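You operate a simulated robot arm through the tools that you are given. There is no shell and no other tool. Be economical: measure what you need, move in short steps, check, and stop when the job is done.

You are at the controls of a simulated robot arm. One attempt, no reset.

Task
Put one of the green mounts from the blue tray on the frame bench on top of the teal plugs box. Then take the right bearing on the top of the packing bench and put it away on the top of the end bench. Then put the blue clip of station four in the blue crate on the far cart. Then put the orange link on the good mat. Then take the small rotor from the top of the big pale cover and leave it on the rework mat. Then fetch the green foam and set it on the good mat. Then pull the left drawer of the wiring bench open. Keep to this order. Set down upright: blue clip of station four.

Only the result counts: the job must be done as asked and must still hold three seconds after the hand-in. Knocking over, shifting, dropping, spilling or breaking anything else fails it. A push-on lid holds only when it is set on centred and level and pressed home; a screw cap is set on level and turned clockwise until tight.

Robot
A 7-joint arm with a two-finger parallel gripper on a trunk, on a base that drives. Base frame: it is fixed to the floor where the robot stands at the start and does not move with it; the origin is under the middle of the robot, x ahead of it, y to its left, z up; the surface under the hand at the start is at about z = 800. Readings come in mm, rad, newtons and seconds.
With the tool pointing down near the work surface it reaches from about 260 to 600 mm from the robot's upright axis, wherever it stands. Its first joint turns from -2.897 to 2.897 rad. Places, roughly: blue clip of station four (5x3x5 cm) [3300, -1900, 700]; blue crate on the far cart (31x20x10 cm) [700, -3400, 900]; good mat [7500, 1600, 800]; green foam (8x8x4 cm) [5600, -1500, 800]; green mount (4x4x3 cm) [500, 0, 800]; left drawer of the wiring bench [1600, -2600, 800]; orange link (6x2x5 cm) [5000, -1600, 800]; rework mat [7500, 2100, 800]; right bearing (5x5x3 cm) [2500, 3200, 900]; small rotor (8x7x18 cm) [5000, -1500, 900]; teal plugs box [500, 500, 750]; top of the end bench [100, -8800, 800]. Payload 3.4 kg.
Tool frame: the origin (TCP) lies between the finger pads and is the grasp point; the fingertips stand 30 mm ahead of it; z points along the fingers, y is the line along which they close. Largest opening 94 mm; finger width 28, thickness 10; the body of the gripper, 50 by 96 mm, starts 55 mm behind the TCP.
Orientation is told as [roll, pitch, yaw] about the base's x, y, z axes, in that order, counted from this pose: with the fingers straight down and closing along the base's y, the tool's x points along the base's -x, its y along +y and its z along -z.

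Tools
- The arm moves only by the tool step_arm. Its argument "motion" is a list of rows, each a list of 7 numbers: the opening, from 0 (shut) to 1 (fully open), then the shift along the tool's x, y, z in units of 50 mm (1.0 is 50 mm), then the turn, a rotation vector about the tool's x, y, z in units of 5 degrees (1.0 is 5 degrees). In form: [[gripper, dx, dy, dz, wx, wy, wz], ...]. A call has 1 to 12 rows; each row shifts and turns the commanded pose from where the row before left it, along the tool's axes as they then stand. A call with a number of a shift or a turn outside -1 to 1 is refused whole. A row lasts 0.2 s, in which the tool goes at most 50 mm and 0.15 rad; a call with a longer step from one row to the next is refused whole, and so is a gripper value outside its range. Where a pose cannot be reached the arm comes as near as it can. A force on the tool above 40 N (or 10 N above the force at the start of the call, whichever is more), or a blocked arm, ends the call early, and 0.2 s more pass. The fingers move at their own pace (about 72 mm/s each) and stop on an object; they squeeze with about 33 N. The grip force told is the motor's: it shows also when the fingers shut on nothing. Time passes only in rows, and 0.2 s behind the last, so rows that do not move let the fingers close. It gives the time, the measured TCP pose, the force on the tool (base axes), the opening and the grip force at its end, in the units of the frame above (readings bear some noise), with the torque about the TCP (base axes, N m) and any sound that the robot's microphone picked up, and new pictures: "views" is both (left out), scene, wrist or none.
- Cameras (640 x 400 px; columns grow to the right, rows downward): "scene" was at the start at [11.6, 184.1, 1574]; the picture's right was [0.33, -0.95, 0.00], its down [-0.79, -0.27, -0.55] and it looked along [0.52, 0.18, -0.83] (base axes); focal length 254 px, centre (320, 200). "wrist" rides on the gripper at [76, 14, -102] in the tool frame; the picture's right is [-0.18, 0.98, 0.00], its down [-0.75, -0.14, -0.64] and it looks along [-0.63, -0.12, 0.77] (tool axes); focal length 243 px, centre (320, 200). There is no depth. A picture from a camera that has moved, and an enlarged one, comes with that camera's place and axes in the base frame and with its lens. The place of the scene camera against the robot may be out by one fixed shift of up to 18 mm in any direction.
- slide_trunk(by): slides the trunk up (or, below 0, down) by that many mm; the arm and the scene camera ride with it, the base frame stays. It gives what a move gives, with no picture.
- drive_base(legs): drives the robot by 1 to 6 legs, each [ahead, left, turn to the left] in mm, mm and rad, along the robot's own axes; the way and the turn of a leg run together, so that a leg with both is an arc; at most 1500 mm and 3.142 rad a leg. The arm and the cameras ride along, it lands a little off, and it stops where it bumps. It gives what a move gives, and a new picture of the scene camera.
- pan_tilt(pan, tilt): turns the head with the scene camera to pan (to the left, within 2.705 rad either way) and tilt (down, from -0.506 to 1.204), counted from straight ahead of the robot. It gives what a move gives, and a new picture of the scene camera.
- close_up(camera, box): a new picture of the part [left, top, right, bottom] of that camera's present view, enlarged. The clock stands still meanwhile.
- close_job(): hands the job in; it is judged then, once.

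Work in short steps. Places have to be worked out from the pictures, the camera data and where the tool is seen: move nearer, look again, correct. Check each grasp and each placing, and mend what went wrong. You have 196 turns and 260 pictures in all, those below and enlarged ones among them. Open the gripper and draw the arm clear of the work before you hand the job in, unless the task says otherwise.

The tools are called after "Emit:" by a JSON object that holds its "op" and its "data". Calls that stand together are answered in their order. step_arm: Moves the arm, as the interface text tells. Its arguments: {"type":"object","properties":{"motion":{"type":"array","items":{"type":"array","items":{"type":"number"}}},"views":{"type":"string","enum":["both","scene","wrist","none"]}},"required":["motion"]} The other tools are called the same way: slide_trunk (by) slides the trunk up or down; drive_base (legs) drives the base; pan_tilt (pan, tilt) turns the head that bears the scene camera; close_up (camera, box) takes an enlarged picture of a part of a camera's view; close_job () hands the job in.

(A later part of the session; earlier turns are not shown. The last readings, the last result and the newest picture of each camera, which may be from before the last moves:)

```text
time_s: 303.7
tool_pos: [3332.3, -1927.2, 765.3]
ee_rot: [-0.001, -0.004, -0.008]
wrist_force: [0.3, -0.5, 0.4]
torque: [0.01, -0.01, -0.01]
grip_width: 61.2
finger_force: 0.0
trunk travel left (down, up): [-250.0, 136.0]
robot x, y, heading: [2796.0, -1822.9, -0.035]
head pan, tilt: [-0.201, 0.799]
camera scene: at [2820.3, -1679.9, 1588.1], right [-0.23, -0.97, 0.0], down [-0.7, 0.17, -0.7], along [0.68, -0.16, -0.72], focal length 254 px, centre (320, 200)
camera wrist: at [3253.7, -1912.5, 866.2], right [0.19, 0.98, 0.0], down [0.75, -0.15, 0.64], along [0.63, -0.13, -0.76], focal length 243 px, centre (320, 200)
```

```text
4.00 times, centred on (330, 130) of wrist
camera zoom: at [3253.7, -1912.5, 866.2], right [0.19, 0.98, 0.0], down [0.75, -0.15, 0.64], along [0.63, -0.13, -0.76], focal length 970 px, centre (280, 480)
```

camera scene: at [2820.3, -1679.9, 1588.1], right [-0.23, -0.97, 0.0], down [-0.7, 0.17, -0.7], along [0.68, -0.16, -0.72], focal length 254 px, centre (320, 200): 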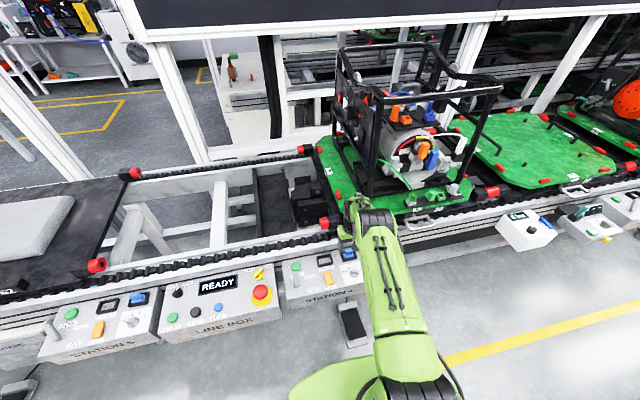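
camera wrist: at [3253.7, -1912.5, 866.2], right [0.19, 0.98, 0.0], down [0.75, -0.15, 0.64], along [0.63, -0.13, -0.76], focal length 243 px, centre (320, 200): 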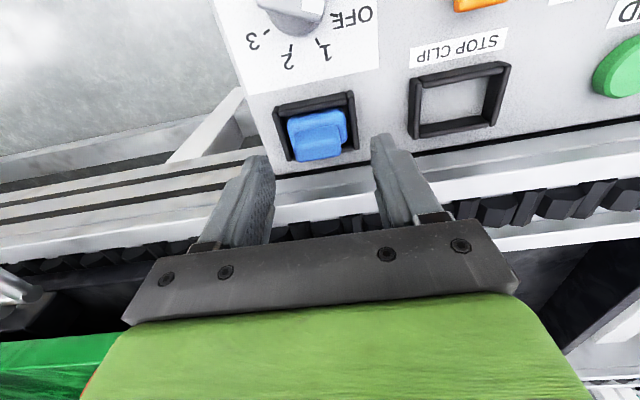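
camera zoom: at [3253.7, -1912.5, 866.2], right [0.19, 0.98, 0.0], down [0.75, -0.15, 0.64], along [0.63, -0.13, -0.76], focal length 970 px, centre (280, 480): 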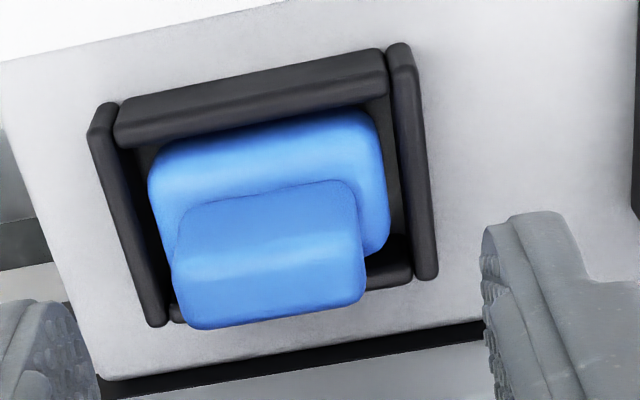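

Using apparent sizes: handle top z≈725, centre (3331, −1929), 31 mm wide. I descend to TCP≈741 and grip the handle.

Emit:
{"op": "step_arm", "data": {"motion": [[0.65, 0, -0.03, 0.24, 0, 0, 0], [0.65, 0, 0, 0.22, 0, 0, 0], [0.65, 0, 0, 0, 0, 0, 0], [0.1, 0, 0, 0, 0, 0, 0], [0.1, 0, 0, 0, 0, 0, 0], [0.1, 0, 0, 0, 0, 0, 0]], "views": "wrist"}}

Emit:
{"op": "close_up", "data": {"camera": "wrist", "box": [240, 90, 400, 220]}}

```text
time_s: 305.1
tool_pos: [3332.0, -1929.6, 742.2]
ee_rot: [-0.002, -0.004, -0.009]
wrist_force: [-0.6, -0.1, 0.6]
torque: [0.0, -0.01, -0.02]
grip_width: 30.8
finger_force: 33.2
trunk travel left (down, up): [-250.0, 136.0]
robot x, y, heading: [2787.7, -1824.7, -0.033]
head pan, tilt: [-0.201, 0.799]
camera wrist: at [3255.3, -1913.4, 843.9], right [0.19, 0.98, 0.0], down [0.75, -0.15, 0.65], along [0.63, -0.13, -0.76], focal length 243 px, centre (320, 200)
```

wrist: 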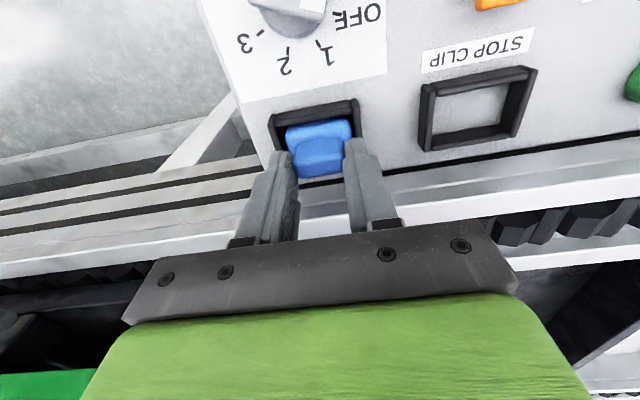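

```text
3.08 times, centred on (320, 155) of wrist
camera zoom: at [3255.3, -1913.4, 843.9], right [0.19, 0.98, 0.0], down [0.75, -0.15, 0.65], along [0.63, -0.13, -0.76], focal length 746 px, centre (320, 338)
```

zoom: 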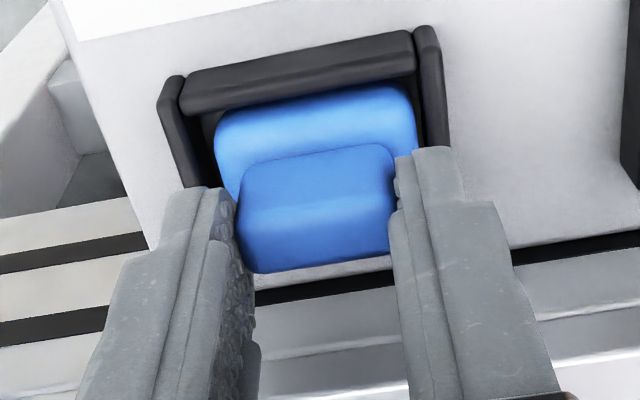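

Gripped (30.8 mm). I lift straight up, gently first.

Emit:
{"op": "step_arm", "data": {"motion": [[0.1, 0, 0, -0.2, 0, 0, 0], [0.1, 0, 0, -0.3, 0, 0, 0], [0.1, 0, 0, -0.5, 0, 0, 0], [0.1, 0, 0, -0.8, 0, 0, 0], [0.1, 0, 0, -0.9, 0, 0, 0], [0.1, 0.3, 0, -0.9, 0, 0, 0]]}}

Emit:
{"op": "close_up", "data": {"camera": "wrist", "box": [220, 90, 420, 240]}}

```text
time_s: 306.5
tool_pos: [3314.8, -1926.9, 925.4]
ee_rot: [-0.003, -0.002, -0.01]
wrist_force: [-0.6, 0.2, -1.8]
torque: [-0.02, 0.0, 0.0]
grip_width: 30.9
finger_force: 32.4
trunk travel left (down, up): [-250.0, 136.0]
robot x, y, heading: [2791.9, -1821.7, -0.029]
head pan, tilt: [-0.201, 0.799]
camera scene: at [2818.4, -1679.9, 1588.1], right [-0.23, -0.97, 0.0], down [-0.7, 0.17, -0.7], along [0.68, -0.16, -0.72], focal length 254 px, centre (320, 200)
camera wrist: at [3238.7, -1911.0, 1026.7], right [0.19, 0.98, 0.0], down [0.75, -0.15, 0.65], along [0.63, -0.13, -0.76], focal length 243 px, centre (320, 200)
```

scene: 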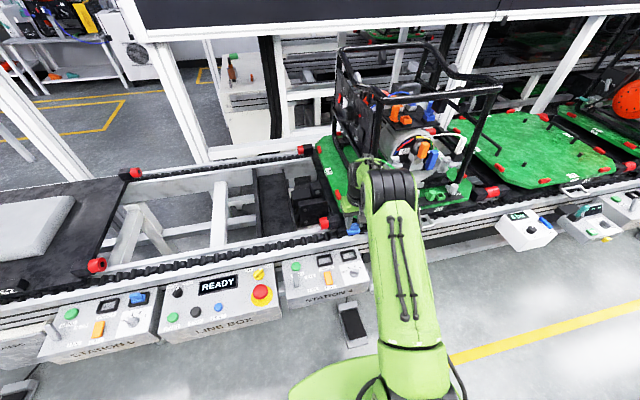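
wrist: 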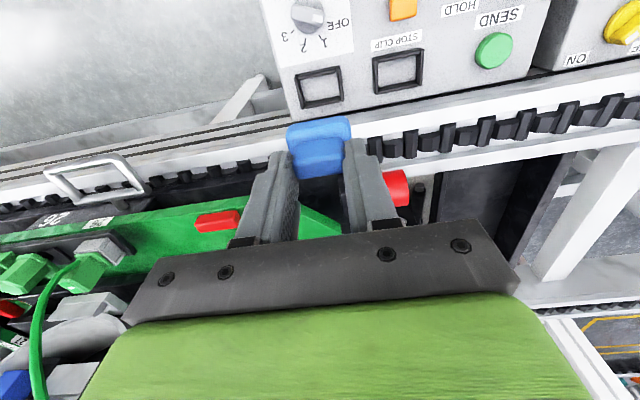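

```text
2.67 times, centred on (320, 165) of wrist
camera zoom: at [3238.7, -1911.0, 1026.7], right [0.19, 0.98, 0.0], down [0.75, -0.15, 0.65], along [0.63, -0.13, -0.76], focal length 647 px, centre (320, 293)
```

zoom: 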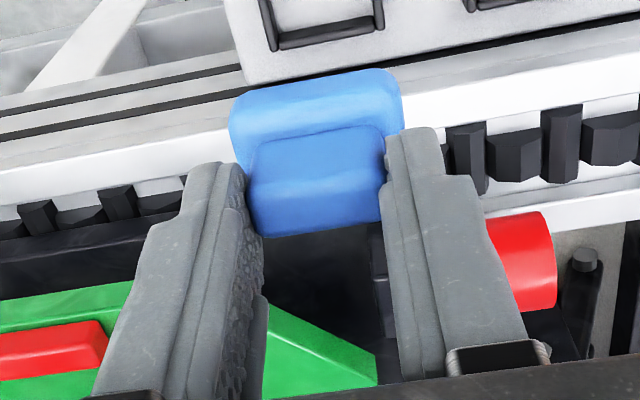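

Clip is held upright. I retract and raise for travel, then drive back north out of the lane.

Emit:
{"op": "step_arm", "data": {"motion": [[0.1, 0.6, 0, -0.4, 0, 0, 0], [0.1, 0.7, 0, -0.4, 0, 0, 0], [0.1, 0.7, 0, -0.4, 0, 0, 0], [0.1, 0.7, 0, -0.3, 0, 0, 0]], "views": "none"}}

Emit:
{"op": "pan_tilt", "data": {"pan": 0.0, "tilt": 0.6}}

```text
time_s: 307.5
tool_pos: [3176.3, -1927.6, 998.4]
ee_rot: [-0.001, -0.005, -0.008]
wrist_force: [-1.2, -0.3, 0.1]
torque: [0.02, -0.02, 0.01]
grip_width: 30.6
finger_force: 32.7
trunk travel left (down, up): [-250.0, 136.0]
robot x, y, heading: [2792.0, -1823.0, -0.031]
head pan, tilt: [-0.201, 0.799]
```

```text
time_s: 308.3
tool_pos: [3178.6, -1928.0, 996.8]
ee_rot: [-0.001, -0.006, -0.008]
wrist_force: [-0.3, 0.4, -0.8]
torque: [-0.02, 0.0, -0.03]
grip_width: 30.8
finger_force: 33.4
trunk travel left (down, up): [-250.0, 136.0]
robot x, y, heading: [2787.6, -1820.5, -0.026]
head pan, tilt: [0.0, 0.6]
camera scene: at [2829.8, -1664.2, 1604.9], right [-0.03, -1.0, 0.0], down [-0.57, 0.02, -0.82], along [0.82, -0.03, -0.57], focal length 254 px, centre (320, 200)
```

scene: 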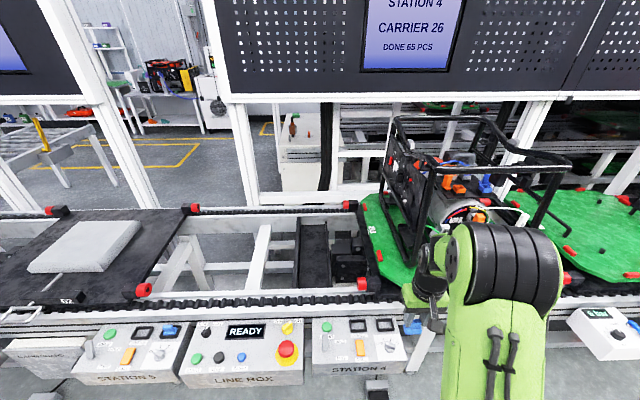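

Emit:
{"op": "drive_base", "data": {"legs": [[-80, 0, 0], [0, 0, 1.6], [1450, 0, 0], [1450, 0, 0], [1250, 0, 0]]}}

```text
time_s: 332.9
tool_pos: [2849.5, 2754.9, 996.5]
ee_rot: [-0.002, -0.003, 1.58]
wrist_force: [-0.4, -0.5, 0.1]
torque: [-0.04, -0.03, -0.01]
grip_width: 31.0
finger_force: 32.6
trunk travel left (down, up): [-250.0, 136.0]
robot x, y, heading: [2752.6, 2365.6, 1.557]
head pan, tilt: [0.0, 0.6]
camera scene: at [2606.8, 2407.7, 1604.9], right [1.0, -0.01, 0.0], down [-0.01, -0.57, -0.82], along [0.01, 0.82, -0.57], focal length 254 px, centre (320, 200)
```

scene: 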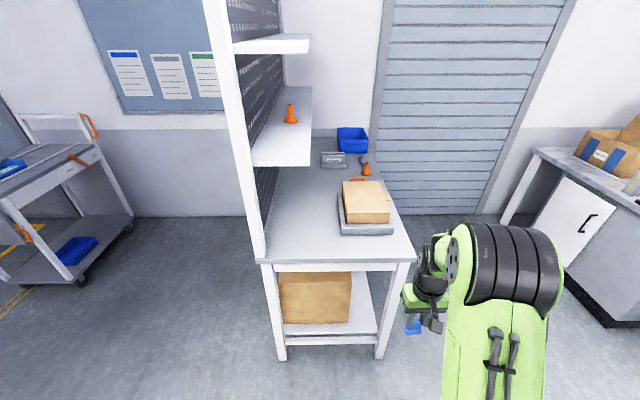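

Emit:
{"op": "drive_base", "data": {"legs": [[0, 0, 1.6], [1500, 0, 0], [1480, 0, 0], [0, 0, 1.56]]}}

```text
time_s: 355.1
tool_pos: [-368.7, 2091.6, 996.9]
ee_rot: [-0.002, -0.003, -1.59]
wrist_force: [0.4, -0.5, -0.4]
torque: [-0.01, 0.01, 0.02]
grip_width: 30.8
finger_force: 32.8
trunk travel left (down, up): [-250.0, 136.0]
robot x, y, heading: [-264.9, 2477.5, -1.614]
head pan, tilt: [0.0, 0.6]
camera scene: at [-106.6, 2451.6, 1604.9], right [-1.0, 0.04, 0.0], down [0.02, 0.56, -0.82], along [-0.03, -0.82, -0.57], focal length 254 px, centre (320, 200)
```

scene: 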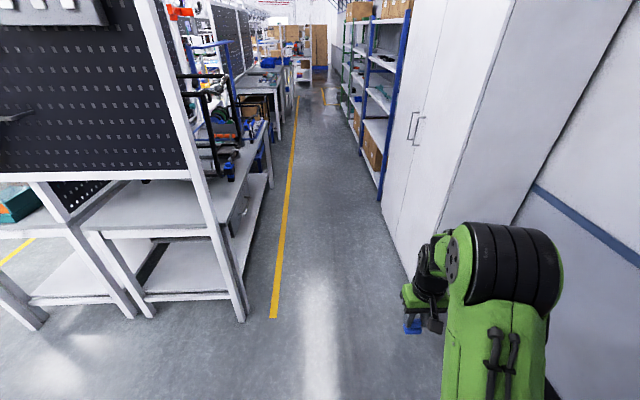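

Emit:
{"op": "drive_base", "data": {"legs": [[0, 0, 0.05], [1450, 20, 0], [1450, 20, 0], [1450, 20, 0], [1400, 20, 0]]}}

Emit:
{"op": "pan_tilt", "data": {"pan": 1.2, "tilt": 0.6}}

```text
time_s: 383.1
tool_pos: [-31.6, -3707.8, 996.9]
ee_rot: [-0.002, -0.005, -1.484]
wrist_force: [0.6, -0.9, -0.2]
torque: [0.04, -0.04, 0.01]
grip_width: 30.9
finger_force: 32.8
trunk travel left (down, up): [-250.0, 136.0]
robot x, y, heading: [33.7, -3314.3, -1.502]
head pan, tilt: [0.0, 0.6]
camera scene: at [192.2, -3322.5, 1604.9], right [-1.0, -0.07, 0.0], down [-0.04, 0.56, -0.82], along [0.05, -0.82, -0.57], focal length 254 px, centre (320, 200)
```

scene: 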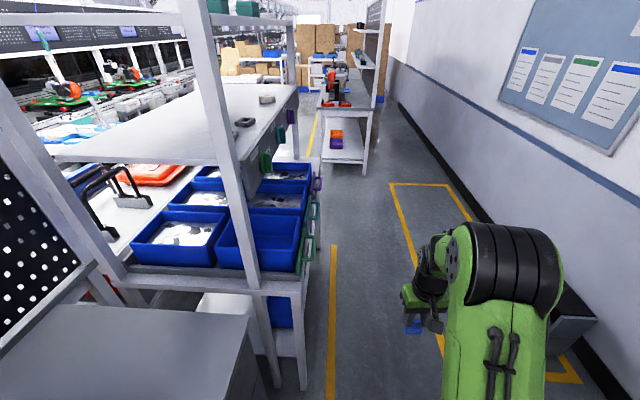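

```text
time_s: 384.5
tool_pos: [-32.6, -3705.9, 996.4]
ee_rot: [-0.002, -0.003, -1.484]
wrist_force: [1.1, -0.3, -0.5]
torque: [-0.02, 0.01, -0.01]
grip_width: 30.7
finger_force: 33.1
trunk travel left (down, up): [-250.0, 136.0]
robot x, y, heading: [31.5, -3308.9, -1.507]
head pan, tilt: [1.201, 0.6]
camera scene: at [270.6, -3260.5, 1604.9], right [-0.3, -0.95, 0.0], down [-0.54, 0.17, -0.83], along [0.79, -0.25, -0.56], focal length 254 px, centre (320, 200)
```

scene: 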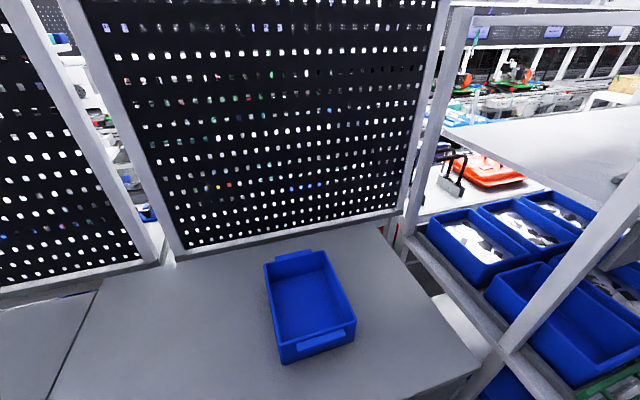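

The blue crate (31×20 cm) stands on this unit at about (732, −3354), rim ~z 950. I turn to face it.

Emit:
{"op": "drive_base", "data": {"legs": [[-60, 0, 0], [0, 0, 1.5]]}}

Emit:
{"op": "pan_tilt", "data": {"pan": 0.0, "tilt": 0.85}}

```text
time_s: 389.1
tool_pos: [415.1, -3358.4, 997.5]
ee_rot: [-0.002, -0.003, -0.017]
wrist_force: [-0.4, -0.6, 0.4]
torque: [0.01, 0.05, 0.03]
grip_width: 30.8
finger_force: 33.2
trunk travel left (down, up): [-250.0, 136.0]
robot x, y, heading: [31.7, -3255.2, -0.041]
head pan, tilt: [1.201, 0.6]
camera scene: at [16.3, -3007.6, 1604.9], right [0.92, -0.4, 0.0], down [-0.23, -0.52, -0.83], along [0.33, 0.76, -0.56], focal length 254 px, centre (320, 200)
```

scene: 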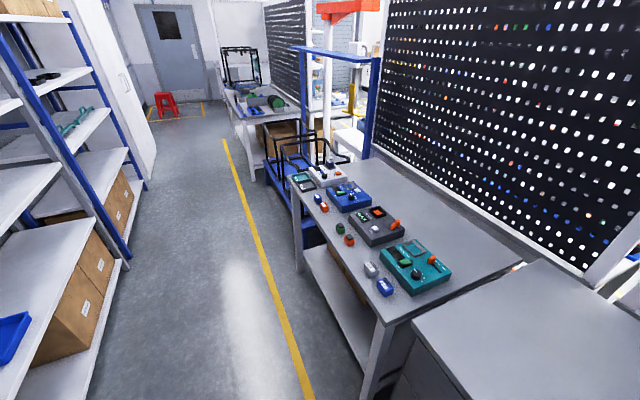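

```text
time_s: 390.5
tool_pos: [416.7, -3358.7, 998.2]
ee_rot: [-0.002, -0.002, -0.016]
wrist_force: [-1.2, 0.3, -0.4]
torque: [0.0, -0.02, 0.02]
grip_width: 30.9
finger_force: 33.4
trunk travel left (down, up): [-250.0, 136.0]
robot x, y, heading: [28.2, -3249.1, -0.038]
head pan, tilt: [0.0, 0.85]
camera scene: at [59.3, -3091.8, 1584.1], right [-0.04, -1.0, 0.0], down [-0.75, 0.03, -0.66], along [0.66, -0.03, -0.75], focal length 254 px, centre (320, 200)
```

scene: 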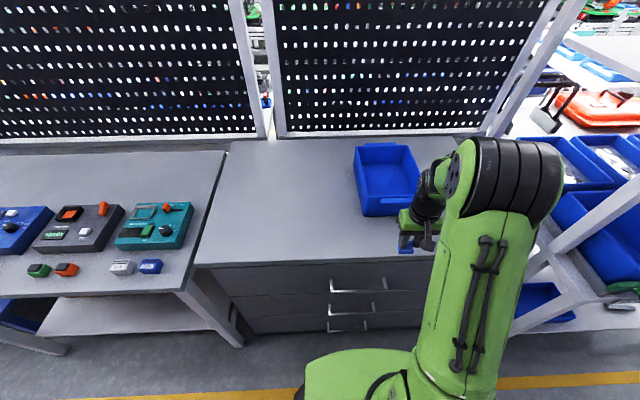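

I raise the hand so the clip clears the rim, and drive 90 mm closer.

Emit:
{"op": "step_arm", "data": {"motion": [[0.1, 0, 0, -0.9, 0, 0, 0], [0.1, 0, 0, -0.9, 0, 0, 0]], "views": "none"}}

Emit:
{"op": "drive_base", "data": {"legs": [[90, 0, 0]]}}

Emit:
{"op": "step_arm", "data": {"motion": [[0.1, 0, 0, 0, 0, 0, 0]], "views": "wrist"}}

```text
time_s: 391.1
tool_pos: [414.5, -3361.8, 1086.1]
ee_rot: [-0.002, -0.005, -0.017]
wrist_force: [0.4, -1.1, -1.0]
torque: [0.01, -0.02, -0.02]
grip_width: 30.7
finger_force: 32.9
trunk travel left (down, up): [-250.0, 136.0]
robot x, y, heading: [33.1, -3250.2, -0.041]
head pan, tilt: [0.0, 0.85]
```

```text
time_s: 392.2
tool_pos: [503.6, -3365.2, 1085.8]
ee_rot: [-0.003, -0.001, -0.016]
wrist_force: [0.4, 0.9, -0.4]
torque: [0.04, 0.05, 0.01]
grip_width: 30.6
finger_force: 33.1
trunk travel left (down, up): [-250.0, 136.0]
robot x, y, heading: [119.1, -3252.8, -0.038]
head pan, tilt: [0.0, 0.85]
camera scene: at [149.8, -3095.3, 1584.0], right [-0.04, -1.0, 0.0], down [-0.75, 0.03, -0.66], along [0.66, -0.03, -0.75], focal length 254 px, centre (320, 200)
```

scene: 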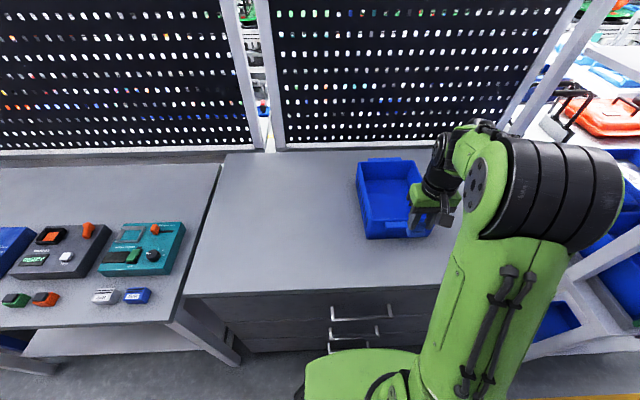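

```text
time_s: 392.6
tool_pos: [503.5, -3364.4, 1085.5]
ee_rot: [-0.002, -0.004, -0.018]
wrist_force: [0.5, -0.1, -0.4]
torque: [0.0, 0.02, 0.0]
grip_width: 30.8
finger_force: 33.2
trunk travel left (down, up): [-250.0, 136.0]
robot x, y, heading: [115.8, -3254.1, -0.034]
head pan, tilt: [0.0, 0.85]
camera wrist: at [426.0, -3348.7, 1187.5], right [0.2, 0.98, 0.0], down [0.75, -0.15, 0.65], along [0.63, -0.13, -0.76], focal length 243 px, centre (320, 200)
```

wrist: 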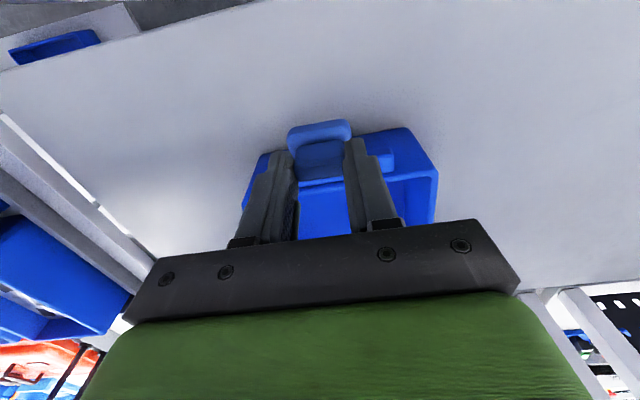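

Crate spans x≈600–900, y≈−3484…−3247. I move the clip over (665, −3362).

Emit:
{"op": "step_arm", "data": {"motion": [[0.1, -0.8, 0, 0, 0, 0, 0], [0.1, -0.8, 0, 0, 0, 0, 0], [0.1, -0.8, 0, 0, 0, 0, 0], [0.1, -0.8, 0.04, 0, 0, 0, 0], [0.1, 0, 0, 0.5, 0, 0, 0]]}}

```text
time_s: 393.8
tool_pos: [662.4, -3363.4, 1059.9]
ee_rot: [-0.002, -0.003, -0.017]
wrist_force: [-0.3, -0.6, -1.0]
torque: [0.03, 0.01, -0.01]
grip_width: 30.7
finger_force: 33.3
trunk travel left (down, up): [-250.0, 136.0]
robot x, y, heading: [117.0, -3252.9, -0.041]
head pan, tilt: [0.0, 0.85]
camera scene: at [147.3, -3095.4, 1584.1], right [-0.04, -1.0, 0.0], down [-0.75, 0.03, -0.66], along [0.66, -0.03, -0.75], focal length 254 px, centre (320, 200)
camera wrist: at [584.4, -3348.0, 1161.3], right [0.2, 0.98, 0.0], down [0.75, -0.15, 0.64], along [0.63, -0.13, -0.76], focal length 243 px, centre (320, 200)
```

scene: 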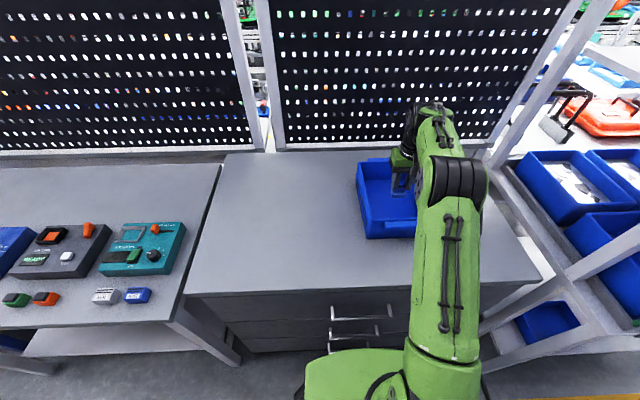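
wrist: 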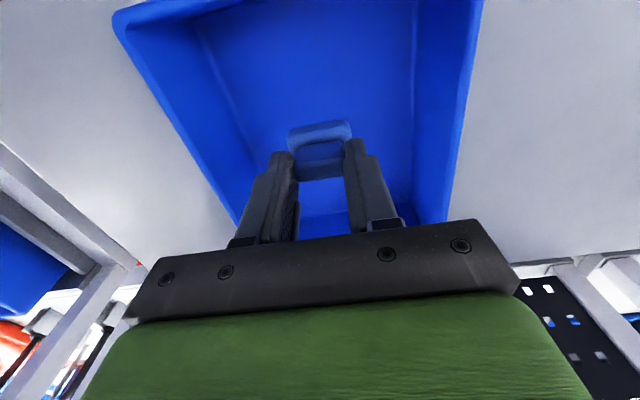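

Clip is centred over the crate floor. I descend to just above the floor and then probe.

Emit:
{"op": "step_arm", "data": {"motion": [[0.1, 0, 0, 0.8, 0, 0, 0], [0.1, 0, 0, 0.8, 0, 0, 0], [0.1, 0, 0, 0.6, 0, 0, 0], [0.1, 0, 0, 0.2, 0, 0, 0], [0.1, 0, 0, 0, 0, 0, 0]]}}

```text
time_s: 394.6
tool_pos: [665.3, -3364.4, 959.8]
ee_rot: [-0.004, -0.023, -0.012]
wrist_force: [-6.1, 1.6, 21.6]
torque: [0.14, 0.36, 0.02]
grip_width: 31.5
finger_force: 33.5
trunk travel left (down, up): [-250.0, 136.0]
robot x, y, heading: [118.3, -3258.4, -0.033]
head pan, tilt: [0.0, 0.85]
stopped in row 4: the force on the tool passed its limit at 52 N (the readings are from after the stop); the commanded pose is now the measured one
camera scene: at [146.2, -3095.0, 1584.2], right [-0.04, -1.0, 0.0], down [-0.75, 0.03, -0.66], along [0.66, -0.03, -0.75], focal length 254 px, centre (320, 200)
camera wrist: at [587.4, -3348.7, 1059.8], right [0.2, 0.98, 0.0], down [0.74, -0.15, 0.66], along [0.65, -0.13, -0.75], focal length 243 px, centre (320, 200)
```

scene: 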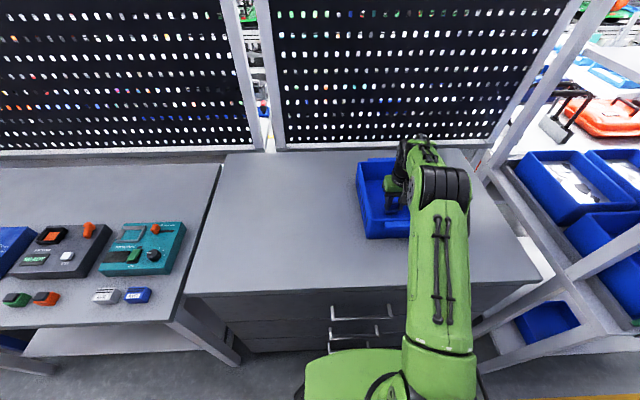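
wrist: 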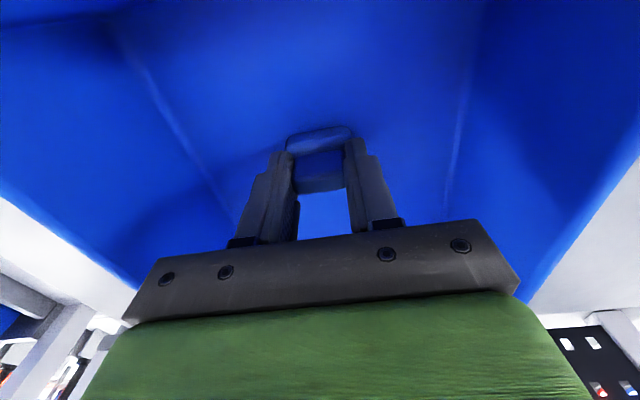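

Touched the crate floor (TCP 960). I ease up 1.5 mm and level, then release and rise.

Emit:
{"op": "step_arm", "data": {"motion": [[0.1, 0, 0, -0.03, 0, 0.26, 0], [0.1, 0, 0, 0, 0, 0, 0], [0.1, 0, 0, 0.01, 0, 0, 0]], "views": "none"}}

```text
time_s: 395.4
tool_pos: [665.9, -3364.3, 960.5]
ee_rot: [-0.006, 0.0, -0.012]
wrist_force: [8.3, 0.5, 20.7]
torque: [0.18, -0.7, -0.02]
grip_width: 31.1
finger_force: 32.8
trunk travel left (down, up): [-250.0, 136.0]
robot x, y, heading: [125.0, -3257.4, -0.036]
head pan, tilt: [0.0, 0.85]
```

Emit:
{"op": "step_arm", "data": {"motion": [[0.1, 0, 0, -0.03, 0, 0, 0], [0.1, 0, 0, 0, 0, 0, 0]], "views": "none"}}

Emit:
{"op": "close_up", "data": {"camera": "wrist", "box": [240, 90, 400, 220]}}

```text
time_s: 396.0
tool_pos: [665.2, -3364.2, 959.3]
ee_rot: [-0.005, 0.005, -0.015]
wrist_force: [4.5, 0.2, 15.6]
torque: [0.07, -0.44, 0.03]
grip_width: 31.0
finger_force: 32.4
trunk travel left (down, up): [-250.0, 136.0]
robot x, y, heading: [118.4, -3252.8, -0.035]
head pan, tilt: [0.0, 0.85]
```

```text
3.08 times, centred on (320, 155) of wrist
camera zoom: at [589.0, -3348.9, 1062.1], right [0.2, 0.98, -0.01], down [0.75, -0.15, 0.64], along [0.63, -0.13, -0.77], focal length 746 px, centre (320, 338)
```

zoom: 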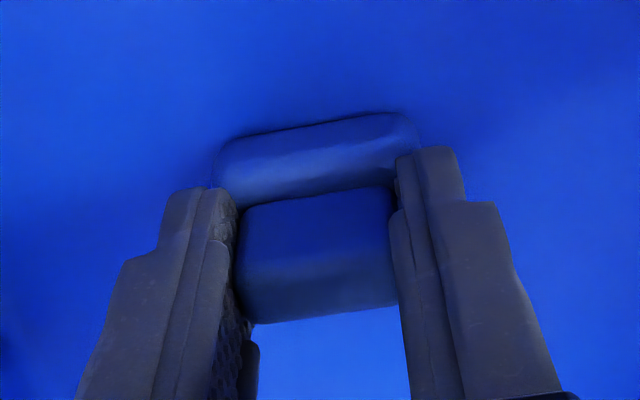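

Emit:
{"op": "step_arm", "data": {"motion": [[0.1, 0, 0, -0.05, 0, 0, 0], [0.1, 0, 0, 0, 0, 0, 0]], "views": "none"}}

```text
time_s: 396.6
tool_pos: [664.8, -3364.2, 959.8]
ee_rot: [-0.004, 0.011, -0.015]
wrist_force: [-0.7, -0.7, -0.3]
torque: [0.0, 0.0, -0.01]
grip_width: 31.1
finger_force: 32.6
trunk travel left (down, up): [-250.0, 136.0]
robot x, y, heading: [120.6, -3254.5, -0.037]
head pan, tilt: [0.0, 0.85]
```

Contact force is now zero, so it's within a millimetre of the floor. I open and rise.

Emit:
{"op": "step_arm", "data": {"motion": [[0.55, 0, 0, 0, 0, 0, 0], [0.55, 0, 0, 0, 0, 0, 0], [0.55, 0, 0, 0, 0, 0, 0], [0.55, 0, 0, -0.5, 0, 0, 0], [0.55, 0, 0, -0.9, 0, 0, 0], [0.55, 0, 0, -0.9, 0, 0, 0], [0.55, 0, 0, -0.5, 0, 0, 0]], "views": "wrist"}}

Emit:
{"op": "close_up", "data": {"camera": "wrist", "box": [220, 60, 420, 200]}}

```text
time_s: 398.2
tool_pos: [667.2, -3364.1, 1102.7]
ee_rot: [-0.001, 0.006, -0.014]
wrist_force: [-0.5, 0.5, 0.3]
torque: [0.0, 0.0, -0.01]
grip_width: 51.5
finger_force: 0.0
trunk travel left (down, up): [-250.0, 136.0]
robot x, y, heading: [121.1, -3256.9, -0.033]
head pan, tilt: [0.0, 0.85]
camera wrist: at [590.7, -3347.4, 1205.3], right [0.2, 0.98, 0.0], down [0.75, -0.15, 0.64], along [0.63, -0.13, -0.77], focal length 243 px, centre (320, 200)
```

wrist: 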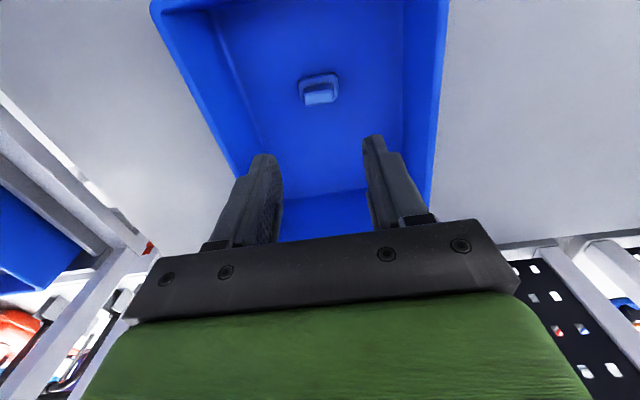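

```text
2.86 times, centred on (320, 130) of wrist
camera zoom: at [590.7, -3347.4, 1205.3], right [0.2, 0.98, 0.0], down [0.75, -0.15, 0.64], along [0.63, -0.13, -0.77], focal length 693 px, centre (320, 400)
```

zoom: 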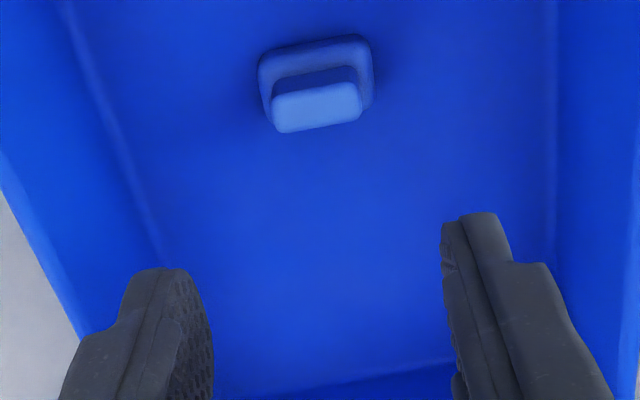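

The clip stands upright in the crate. Next the orange link, on the far side of the line. I retract the arm and drive north again.

Emit:
{"op": "step_arm", "data": {"motion": [[0.55, 0.9, 0, 0, 0, 0, 0], [0.55, 0.9, 0, 0, 0, 0, 0], [0.55, 0.9, 0, 0, 0, 0, 0], [0.55, 0.9, 0, 0, 0, 0, 0], [0.55, 0.9, 0, 0, 0, 0, 0], [0.55, 0.9, 0, 0, 0, 0, 0]], "views": "none"}}

Emit:
{"op": "drive_base", "data": {"legs": [[-380, 0, 0], [0, 0, 1.607], [1450, 0, 0], [1450, 0, 0]]}}

```text
time_s: 399.6
tool_pos: [391.9, -3358.3, 1107.5]
ee_rot: [-0.005, 0.004, -0.014]
wrist_force: [-0.1, -0.1, -0.1]
torque: [0.02, -0.05, 0.02]
grip_width: 51.8
finger_force: 0.0
trunk travel left (down, up): [-250.0, 136.0]
robot x, y, heading: [119.2, -3254.0, -0.033]
head pan, tilt: [0.0, 0.85]
```

```text
time_s: 419.5
tool_pos: [-108.8, -80.6, 1106.1]
ee_rot: [-0.003, 0.006, 1.552]
wrist_force: [-0.3, 0.3, 0.2]
torque: [0.02, 0.01, 0.0]
grip_width: 51.6
finger_force: 0.1
trunk travel left (down, up): [-250.0, 136.0]
robot x, y, heading: [-215.1, -355.4, 1.527]
head pan, tilt: [0.0, 0.85]
camera scene: at [-359.2, -321.1, 1584.0], right [1.0, -0.04, 0.0], down [-0.03, -0.75, -0.66], along [0.03, 0.66, -0.75], focal length 254 px, centre (320, 200)
```

scene: 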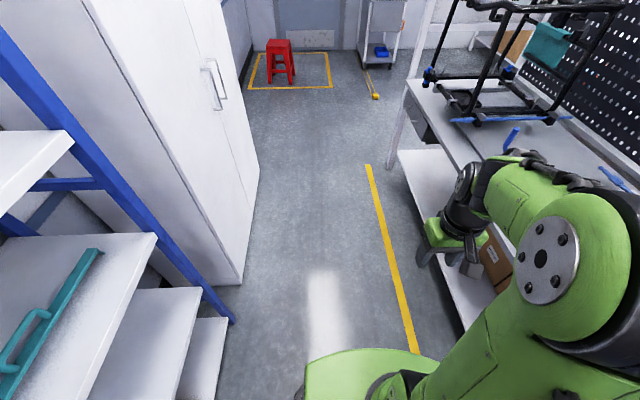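

Emit:
{"op": "drive_base", "data": {"legs": [[1350, 80, 0], [1350, 80, 0], [0, 0, -1.52], [1450, 0, 0], [1000, 0, 0]]}}

Emit:
{"op": "pan_tilt", "data": {"pan": 0.0, "tilt": 0.4}}

```text
time_s: 447.9
tool_pos: [2496.1, 2221.0, 1107.9]
ee_rot: [-0.004, 0.006, 0.034]
wrist_force: [0.3, -1.0, -0.7]
torque: [0.01, 0.0, -0.03]
grip_width: 51.5
finger_force: 0.1
trunk travel left (down, up): [-250.0, 136.0]
robot x, y, heading: [2215.3, 2311.3, 0.007]
head pan, tilt: [0.0, 0.85]
camera scene: at [2238.1, 2471.0, 1584.0], right [0.01, -1.0, 0.0], down [-0.75, -0.01, -0.66], along [0.66, 0.01, -0.75], focal length 254 px, centre (320, 200)
```

scene: 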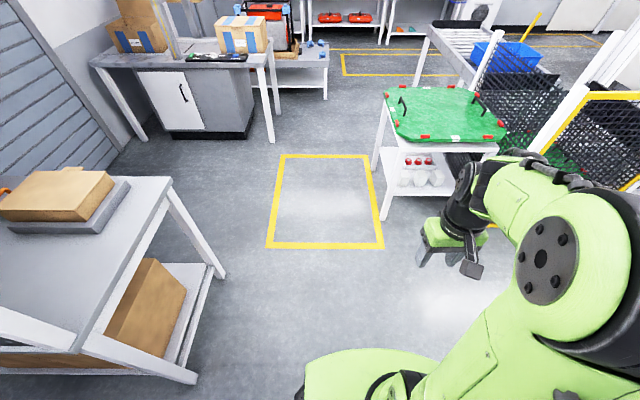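

```text
time_s: 448.8
tool_pos: [2495.3, 2219.9, 1106.8]
ee_rot: [-0.001, 0.006, 0.032]
wrist_force: [-0.2, 0.3, -0.9]
torque: [-0.01, -0.03, 0.02]
grip_width: 51.8
finger_force: 0.2
trunk travel left (down, up): [-250.0, 136.0]
robot x, y, heading: [2217.8, 2307.4, 0.011]
head pan, tilt: [0.0, 0.4]
camera scene: at [2252.1, 2471.1, 1623.1], right [0.01, -1.0, 0.0], down [-0.39, 0.0, -0.92], along [0.92, 0.01, -0.39], focal length 254 px, centre (320, 200)
```

scene: 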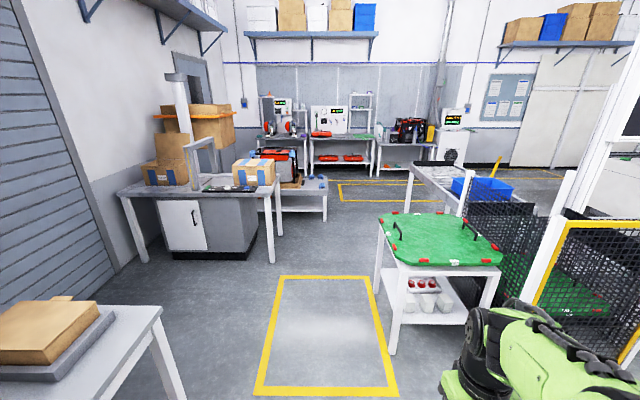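

The passage at y≈2500 between the carton table and the green cart is ~1 m wide. I drive through to x≈4750 and look.

Emit:
{"op": "drive_base", "data": {"legs": [[700, 180, 0], [1450, 0, 0], [400, 0, 0]]}}

Emit:
{"op": "pan_tilt", "data": {"pan": -0.7, "tilt": 0.35}}

```text
time_s: 461.8
tool_pos: [5075.1, 2427.6, 1106.0]
ee_rot: [-0.004, 0.005, 0.04]
wrist_force: [0.1, 0.6, 0.0]
torque: [0.0, 0.04, -0.01]
grip_width: 51.7
finger_force: 0.1
trunk travel left (down, up): [-250.0, 136.0]
robot x, y, heading: [4793.5, 2514.8, 0.017]
head pan, tilt: [0.0, 0.4]
camera scene: at [4830.9, 2677.0, 1623.1], right [0.02, -1.0, 0.0], down [-0.39, -0.01, -0.92], along [0.92, 0.02, -0.39], focal length 254 px, centre (320, 200)
```

scene: 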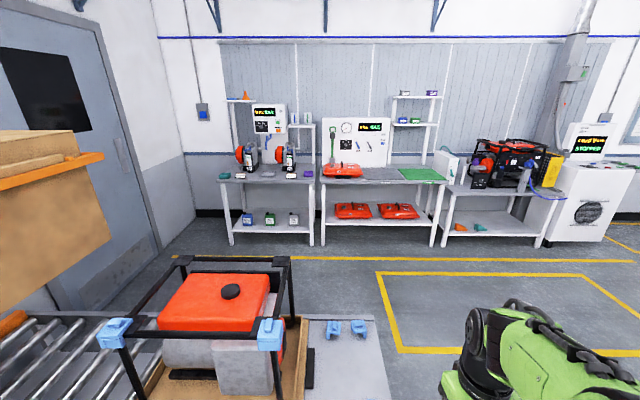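

```text
time_s: 462.9
tool_pos: [5075.2, 2428.3, 1106.4]
ee_rot: [-0.004, 0.006, 0.042]
wrist_force: [0.4, -0.7, 0.3]
torque: [0.0, 0.03, 0.01]
grip_width: 52.0
finger_force: 0.0
trunk travel left (down, up): [-250.0, 136.0]
robot x, y, heading: [4797.8, 2518.0, 0.019]
head pan, tilt: [-0.7, 0.351]
camera scene: at [4809.5, 2616.7, 1627.7], right [-0.63, -0.78, 0.0], down [-0.27, 0.22, -0.94], along [0.73, -0.59, -0.34], focal length 254 px, centre (320, 200)
```

scene: 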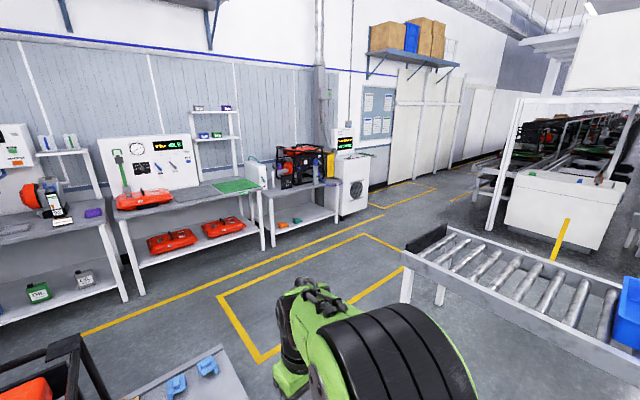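

The good mat is the green mat on the middle bench at about (7480, 1630). The route south runs east of the roller table. I go to (6250, 1900), turn south, and look.

Emit:
{"op": "drive_base", "data": {"legs": [[0, -620, 0], [1480, 0, 0], [0, 0, -1.59]]}}

Emit:
{"op": "pan_tilt", "data": {"pan": 0.0, "tilt": 0.35}}

```text
time_s: 477.1
tool_pos: [6190.0, 1636.3, 1106.5]
ee_rot: [-0.006, 0.006, -1.524]
wrist_force: [0.5, 1.2, 0.8]
torque: [-0.02, -0.02, -0.03]
grip_width: 51.6
finger_force: 0.0
trunk travel left (down, up): [-250.0, 136.0]
robot x, y, heading: [6273.8, 1917.1, -1.551]
head pan, tilt: [-0.7, 0.351]
camera scene: at [6373.0, 1917.6, 1627.7], right [-0.78, 0.63, 0.0], down [0.22, 0.27, -0.94], along [-0.59, -0.73, -0.34], focal length 254 px, centre (320, 200)
```

scene: 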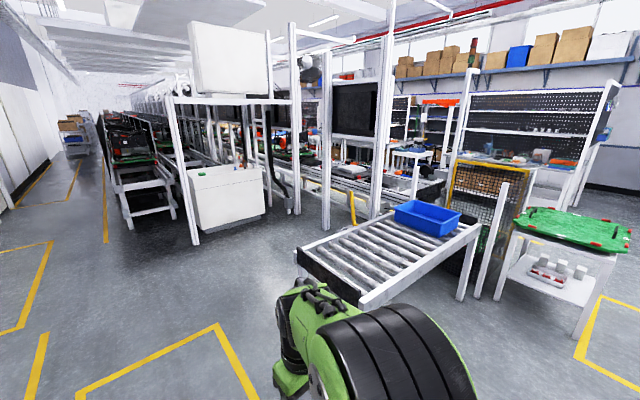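

```text
time_s: 478.2
tool_pos: [6190.6, 1636.6, 1107.1]
ee_rot: [-0.005, 0.006, -1.525]
wrist_force: [-0.6, 0.2, 0.8]
torque: [-0.03, 0.01, -0.01]
grip_width: 51.7
finger_force: 0.2
trunk travel left (down, up): [-250.0, 136.0]
robot x, y, heading: [6277.0, 1917.9, -1.548]
head pan, tilt: [0.0, 0.351]
camera scene: at [6433.4, 1897.1, 1627.7], right [-1.0, -0.02, 0.0], down [-0.01, 0.34, -0.94], along [0.02, -0.94, -0.34], focal length 254 px, centre (320, 200)
```

scene: 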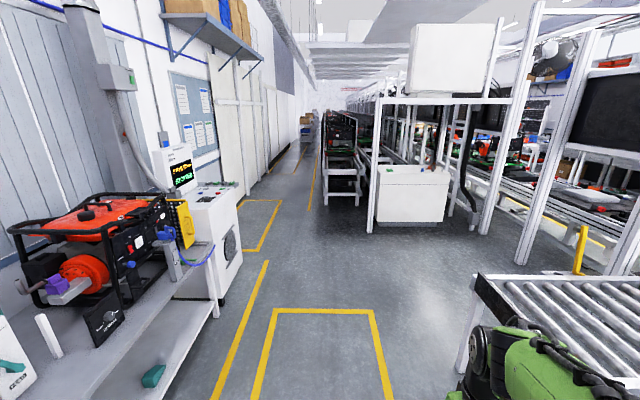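

A white cabinet near (5300, −1450) fits the pale cover. I enlarge it.

Emit:
{"op": "close_up", "data": {"camera": "scene", "box": [310, 100, 490, 240]}}

```text
2.86 times, centred on (400, 170) of scene
camera zoom: at [6433.4, 1897.1, 1627.7], right [-1.0, -0.02, 0.0], down [-0.01, 0.34, -0.94], along [0.02, -0.94, -0.34], focal length 727 px, centre (91, 286)
```

zoom: 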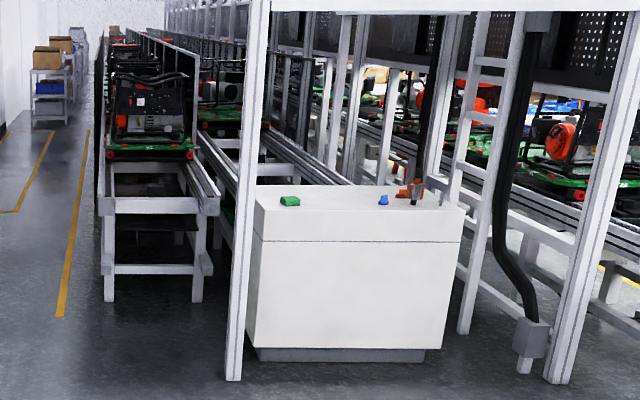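

The cover top carries the green foam, a blue piece, the orange link and rotor. I drive to about (5030, −760), facing it from the north.

Emit:
{"op": "drive_base", "data": {"legs": [[1450, 0, -0.02], [1150, 0, 0], [0, -1230, 0]]}}

Emit:
{"op": "pan_tilt", "data": {"pan": 0.0, "tilt": 0.65}}

```text
time_s: 496.6
tool_pos: [5023.6, -985.6, 1106.9]
ee_rot: [-0.003, 0.006, -1.518]
wrist_force: [-0.2, 0.2, -0.1]
torque: [-0.02, -0.03, 0.0]
grip_width: 51.6
finger_force: 0.1
trunk travel left (down, up): [-250.0, 136.0]
robot x, y, heading: [5107.2, -704.4, -1.538]
head pan, tilt: [0.0, 0.351]
camera scene: at [5264.2, -723.4, 1627.8], right [-1.0, -0.03, 0.0], down [-0.01, 0.34, -0.94], along [0.03, -0.94, -0.34], focal length 254 px, centre (320, 200)
```

scene: 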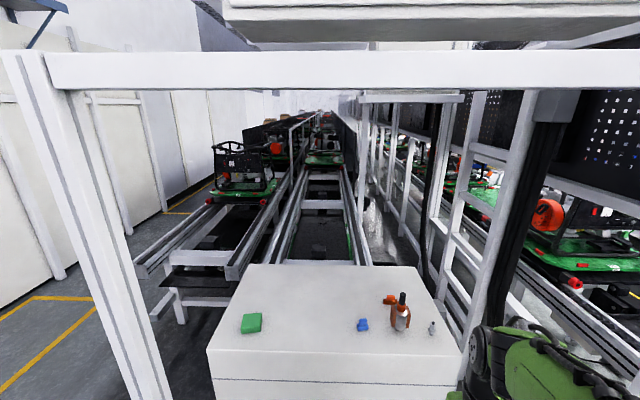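

```text
time_s: 497.4
tool_pos: [5023.8, -985.9, 1107.0]
ee_rot: [-0.002, 0.005, -1.518]
wrist_force: [0.2, 0.1, -0.5]
torque: [0.01, -0.01, -0.01]
grip_width: 51.8
finger_force: 0.1
trunk travel left (down, up): [-250.0, 136.0]
robot x, y, heading: [5107.6, -703.5, -1.539]
head pan, tilt: [0.0, 0.649]
camera scene: at [5264.5, -717.1, 1600.7], right [-1.0, -0.03, 0.0], down [-0.02, 0.6, -0.8], along [0.03, -0.8, -0.6], focal length 254 px, centre (320, 200)
```

scene: 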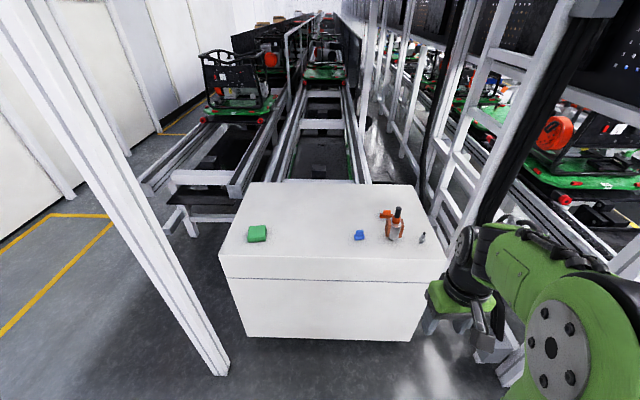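

Emit:
{"op": "close_up", "data": {"camera": "scene", "box": [340, 190, 440, 260]}}

```text
5.71 times, centred on (390, 225) of scene
camera zoom: at [5264.5, -717.1, 1600.7], right [-1.0, -0.03, 0.0], down [-0.02, 0.6, -0.8], along [0.03, -0.8, -0.6], focal length 1454 px, centre (-80, 57)
```

zoom: 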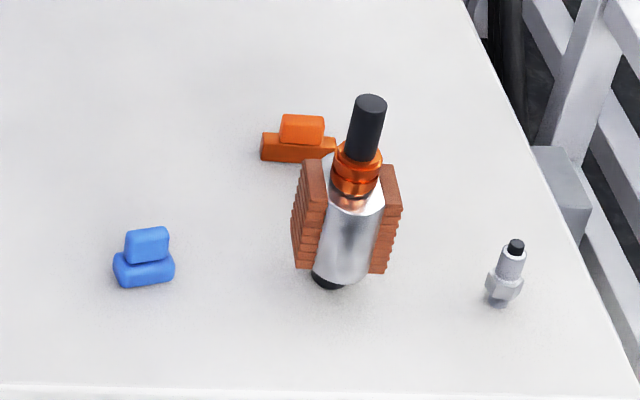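

Link lies at about (4995, −1618), right behind the rotor (4990, −1495), its long side along x. I drive forward 335 mm and look with the wrist camera from above.

Emit:
{"op": "drive_base", "data": {"legs": [[335, -90, -0.03]]}}

Emit:
{"op": "step_arm", "data": {"motion": [[0.8, 0, 0, -0.9, 0, 0, 0], [0.8, -0.5, 0.5, -0.5, 0, 0, 0]], "views": "wrist"}}

```text
time_s: 499.7
tool_pos: [4926.2, -1322.8, 1106.5]
ee_rot: [-0.004, 0.006, -1.551]
wrist_force: [0.5, 1.0, -0.5]
torque: [0.01, -0.03, 0.02]
grip_width: 51.6
finger_force: 0.1
trunk travel left (down, up): [-250.0, 136.0]
robot x, y, heading: [5019.2, -1044.3, -1.575]
head pan, tilt: [0.0, 0.649]
camera scene: at [5177.7, -1062.9, 1600.7], right [-1.0, 0.0, 0.0], down [0.0, 0.61, -0.8], along [0.0, -0.8, -0.61], focal length 254 px, centre (320, 200)
```

scene: 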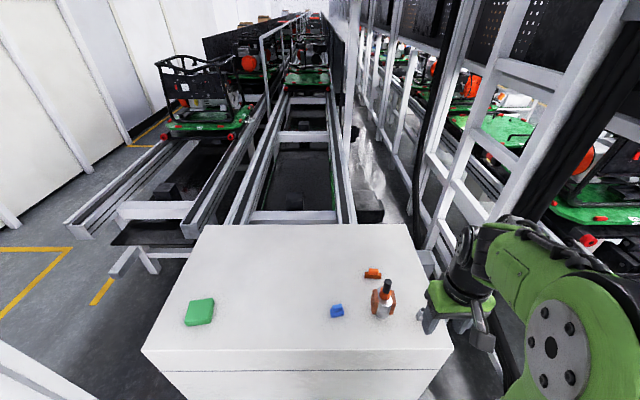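

```text
time_s: 500.3
tool_pos: [4954.7, -1347.8, 1178.2]
ee_rot: [-0.005, 0.006, -1.552]
wrist_force: [0.6, -1.3, -0.4]
torque: [0.04, 0.04, 0.04]
grip_width: 75.1
finger_force: 0.2
trunk travel left (down, up): [-250.0, 136.0]
robot x, y, heading: [5021.1, -1042.6, -1.579]
head pan, tilt: [0.0, 0.649]
camera wrist: at [4967.0, -1271.7, 1280.4], right [0.99, -0.17, -0.01], down [-0.12, -0.76, 0.64], along [-0.11, -0.63, -0.77], focal length 243 px, centre (320, 200)
```

wrist: 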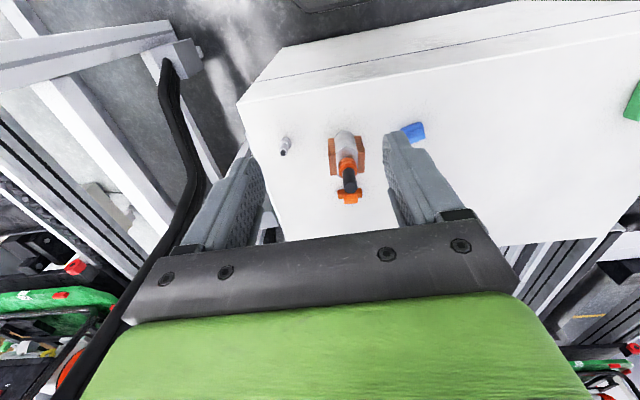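

I move over and past the rotor at a safe height to look down at the link.

Emit:
{"op": "step_arm", "data": {"motion": [[0.8, -0.9, 0.1, 0, 0, 0, 0], [0.8, -0.9, 0.1, 0, 0, 0, 0], [0.8, -0.9, 0.1, 0, 0, 0, 0], [0.8, -0.9, 0.1, 0.3, 0, 0, 0], [0.8, -0.7, 0, 0.5, 0, 0, 0], [0.8, 0, 0, 0, 0, 0, 0]]}}

Emit:
{"op": "close_up", "data": {"camera": "wrist", "box": [240, 60, 400, 180]}}

```text
time_s: 501.7
tool_pos: [4977.9, -1558.9, 1135.7]
ee_rot: [-0.003, 0.006, -1.552]
wrist_force: [0.6, 0.1, -0.2]
torque: [-0.01, 0.03, 0.0]
grip_width: 75.2
finger_force: 0.1
trunk travel left (down, up): [-250.0, 136.0]
robot x, y, heading: [5022.8, -1044.2, -1.578]
head pan, tilt: [0.0, 0.649]
camera scene: at [5178.2, -1060.6, 1600.7], right [-1.0, 0.0, 0.0], down [0.0, 0.6, -0.8], along [0.0, -0.8, -0.6], focal length 254 px, centre (320, 200)
camera wrist: at [4990.2, -1482.9, 1238.6], right [0.99, -0.17, -0.01], down [-0.12, -0.76, 0.64], along [-0.11, -0.63, -0.77], focal length 243 px, centre (320, 200)
```

scene: 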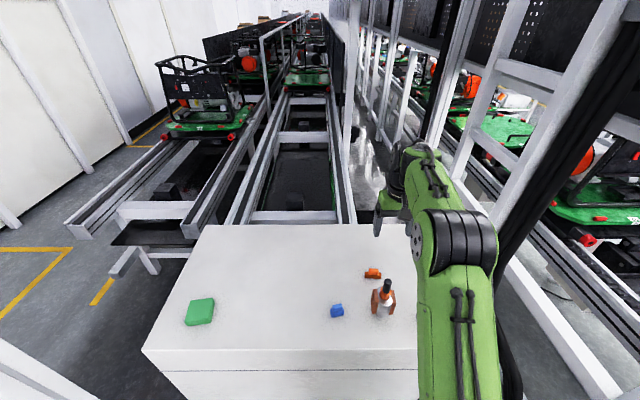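
wrist: 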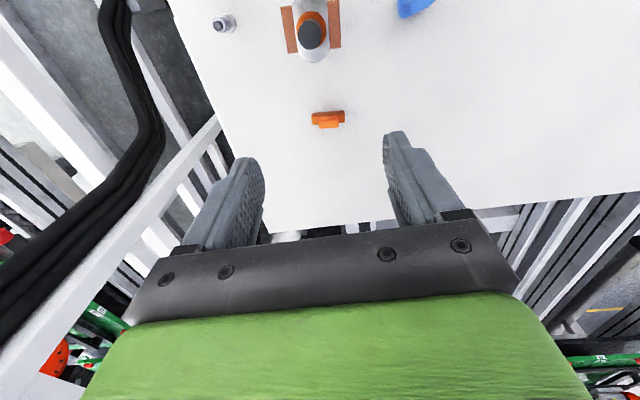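

```text
3.33 times, centred on (320, 120) of wrist
camera zoom: at [4990.2, -1482.9, 1238.6], right [0.99, -0.17, -0.01], down [-0.12, -0.76, 0.64], along [-0.11, -0.63, -0.77], focal length 809 px, centre (320, 467)
```

zoom: 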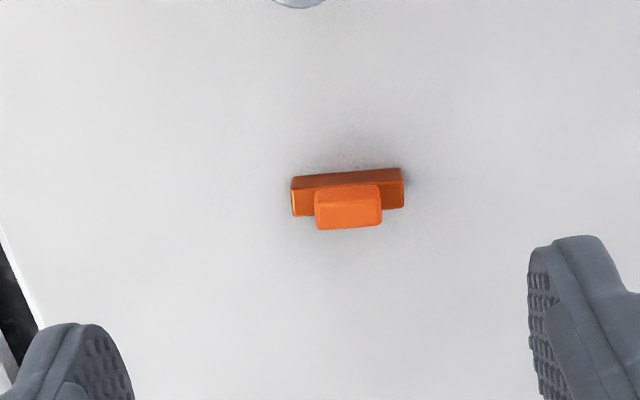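

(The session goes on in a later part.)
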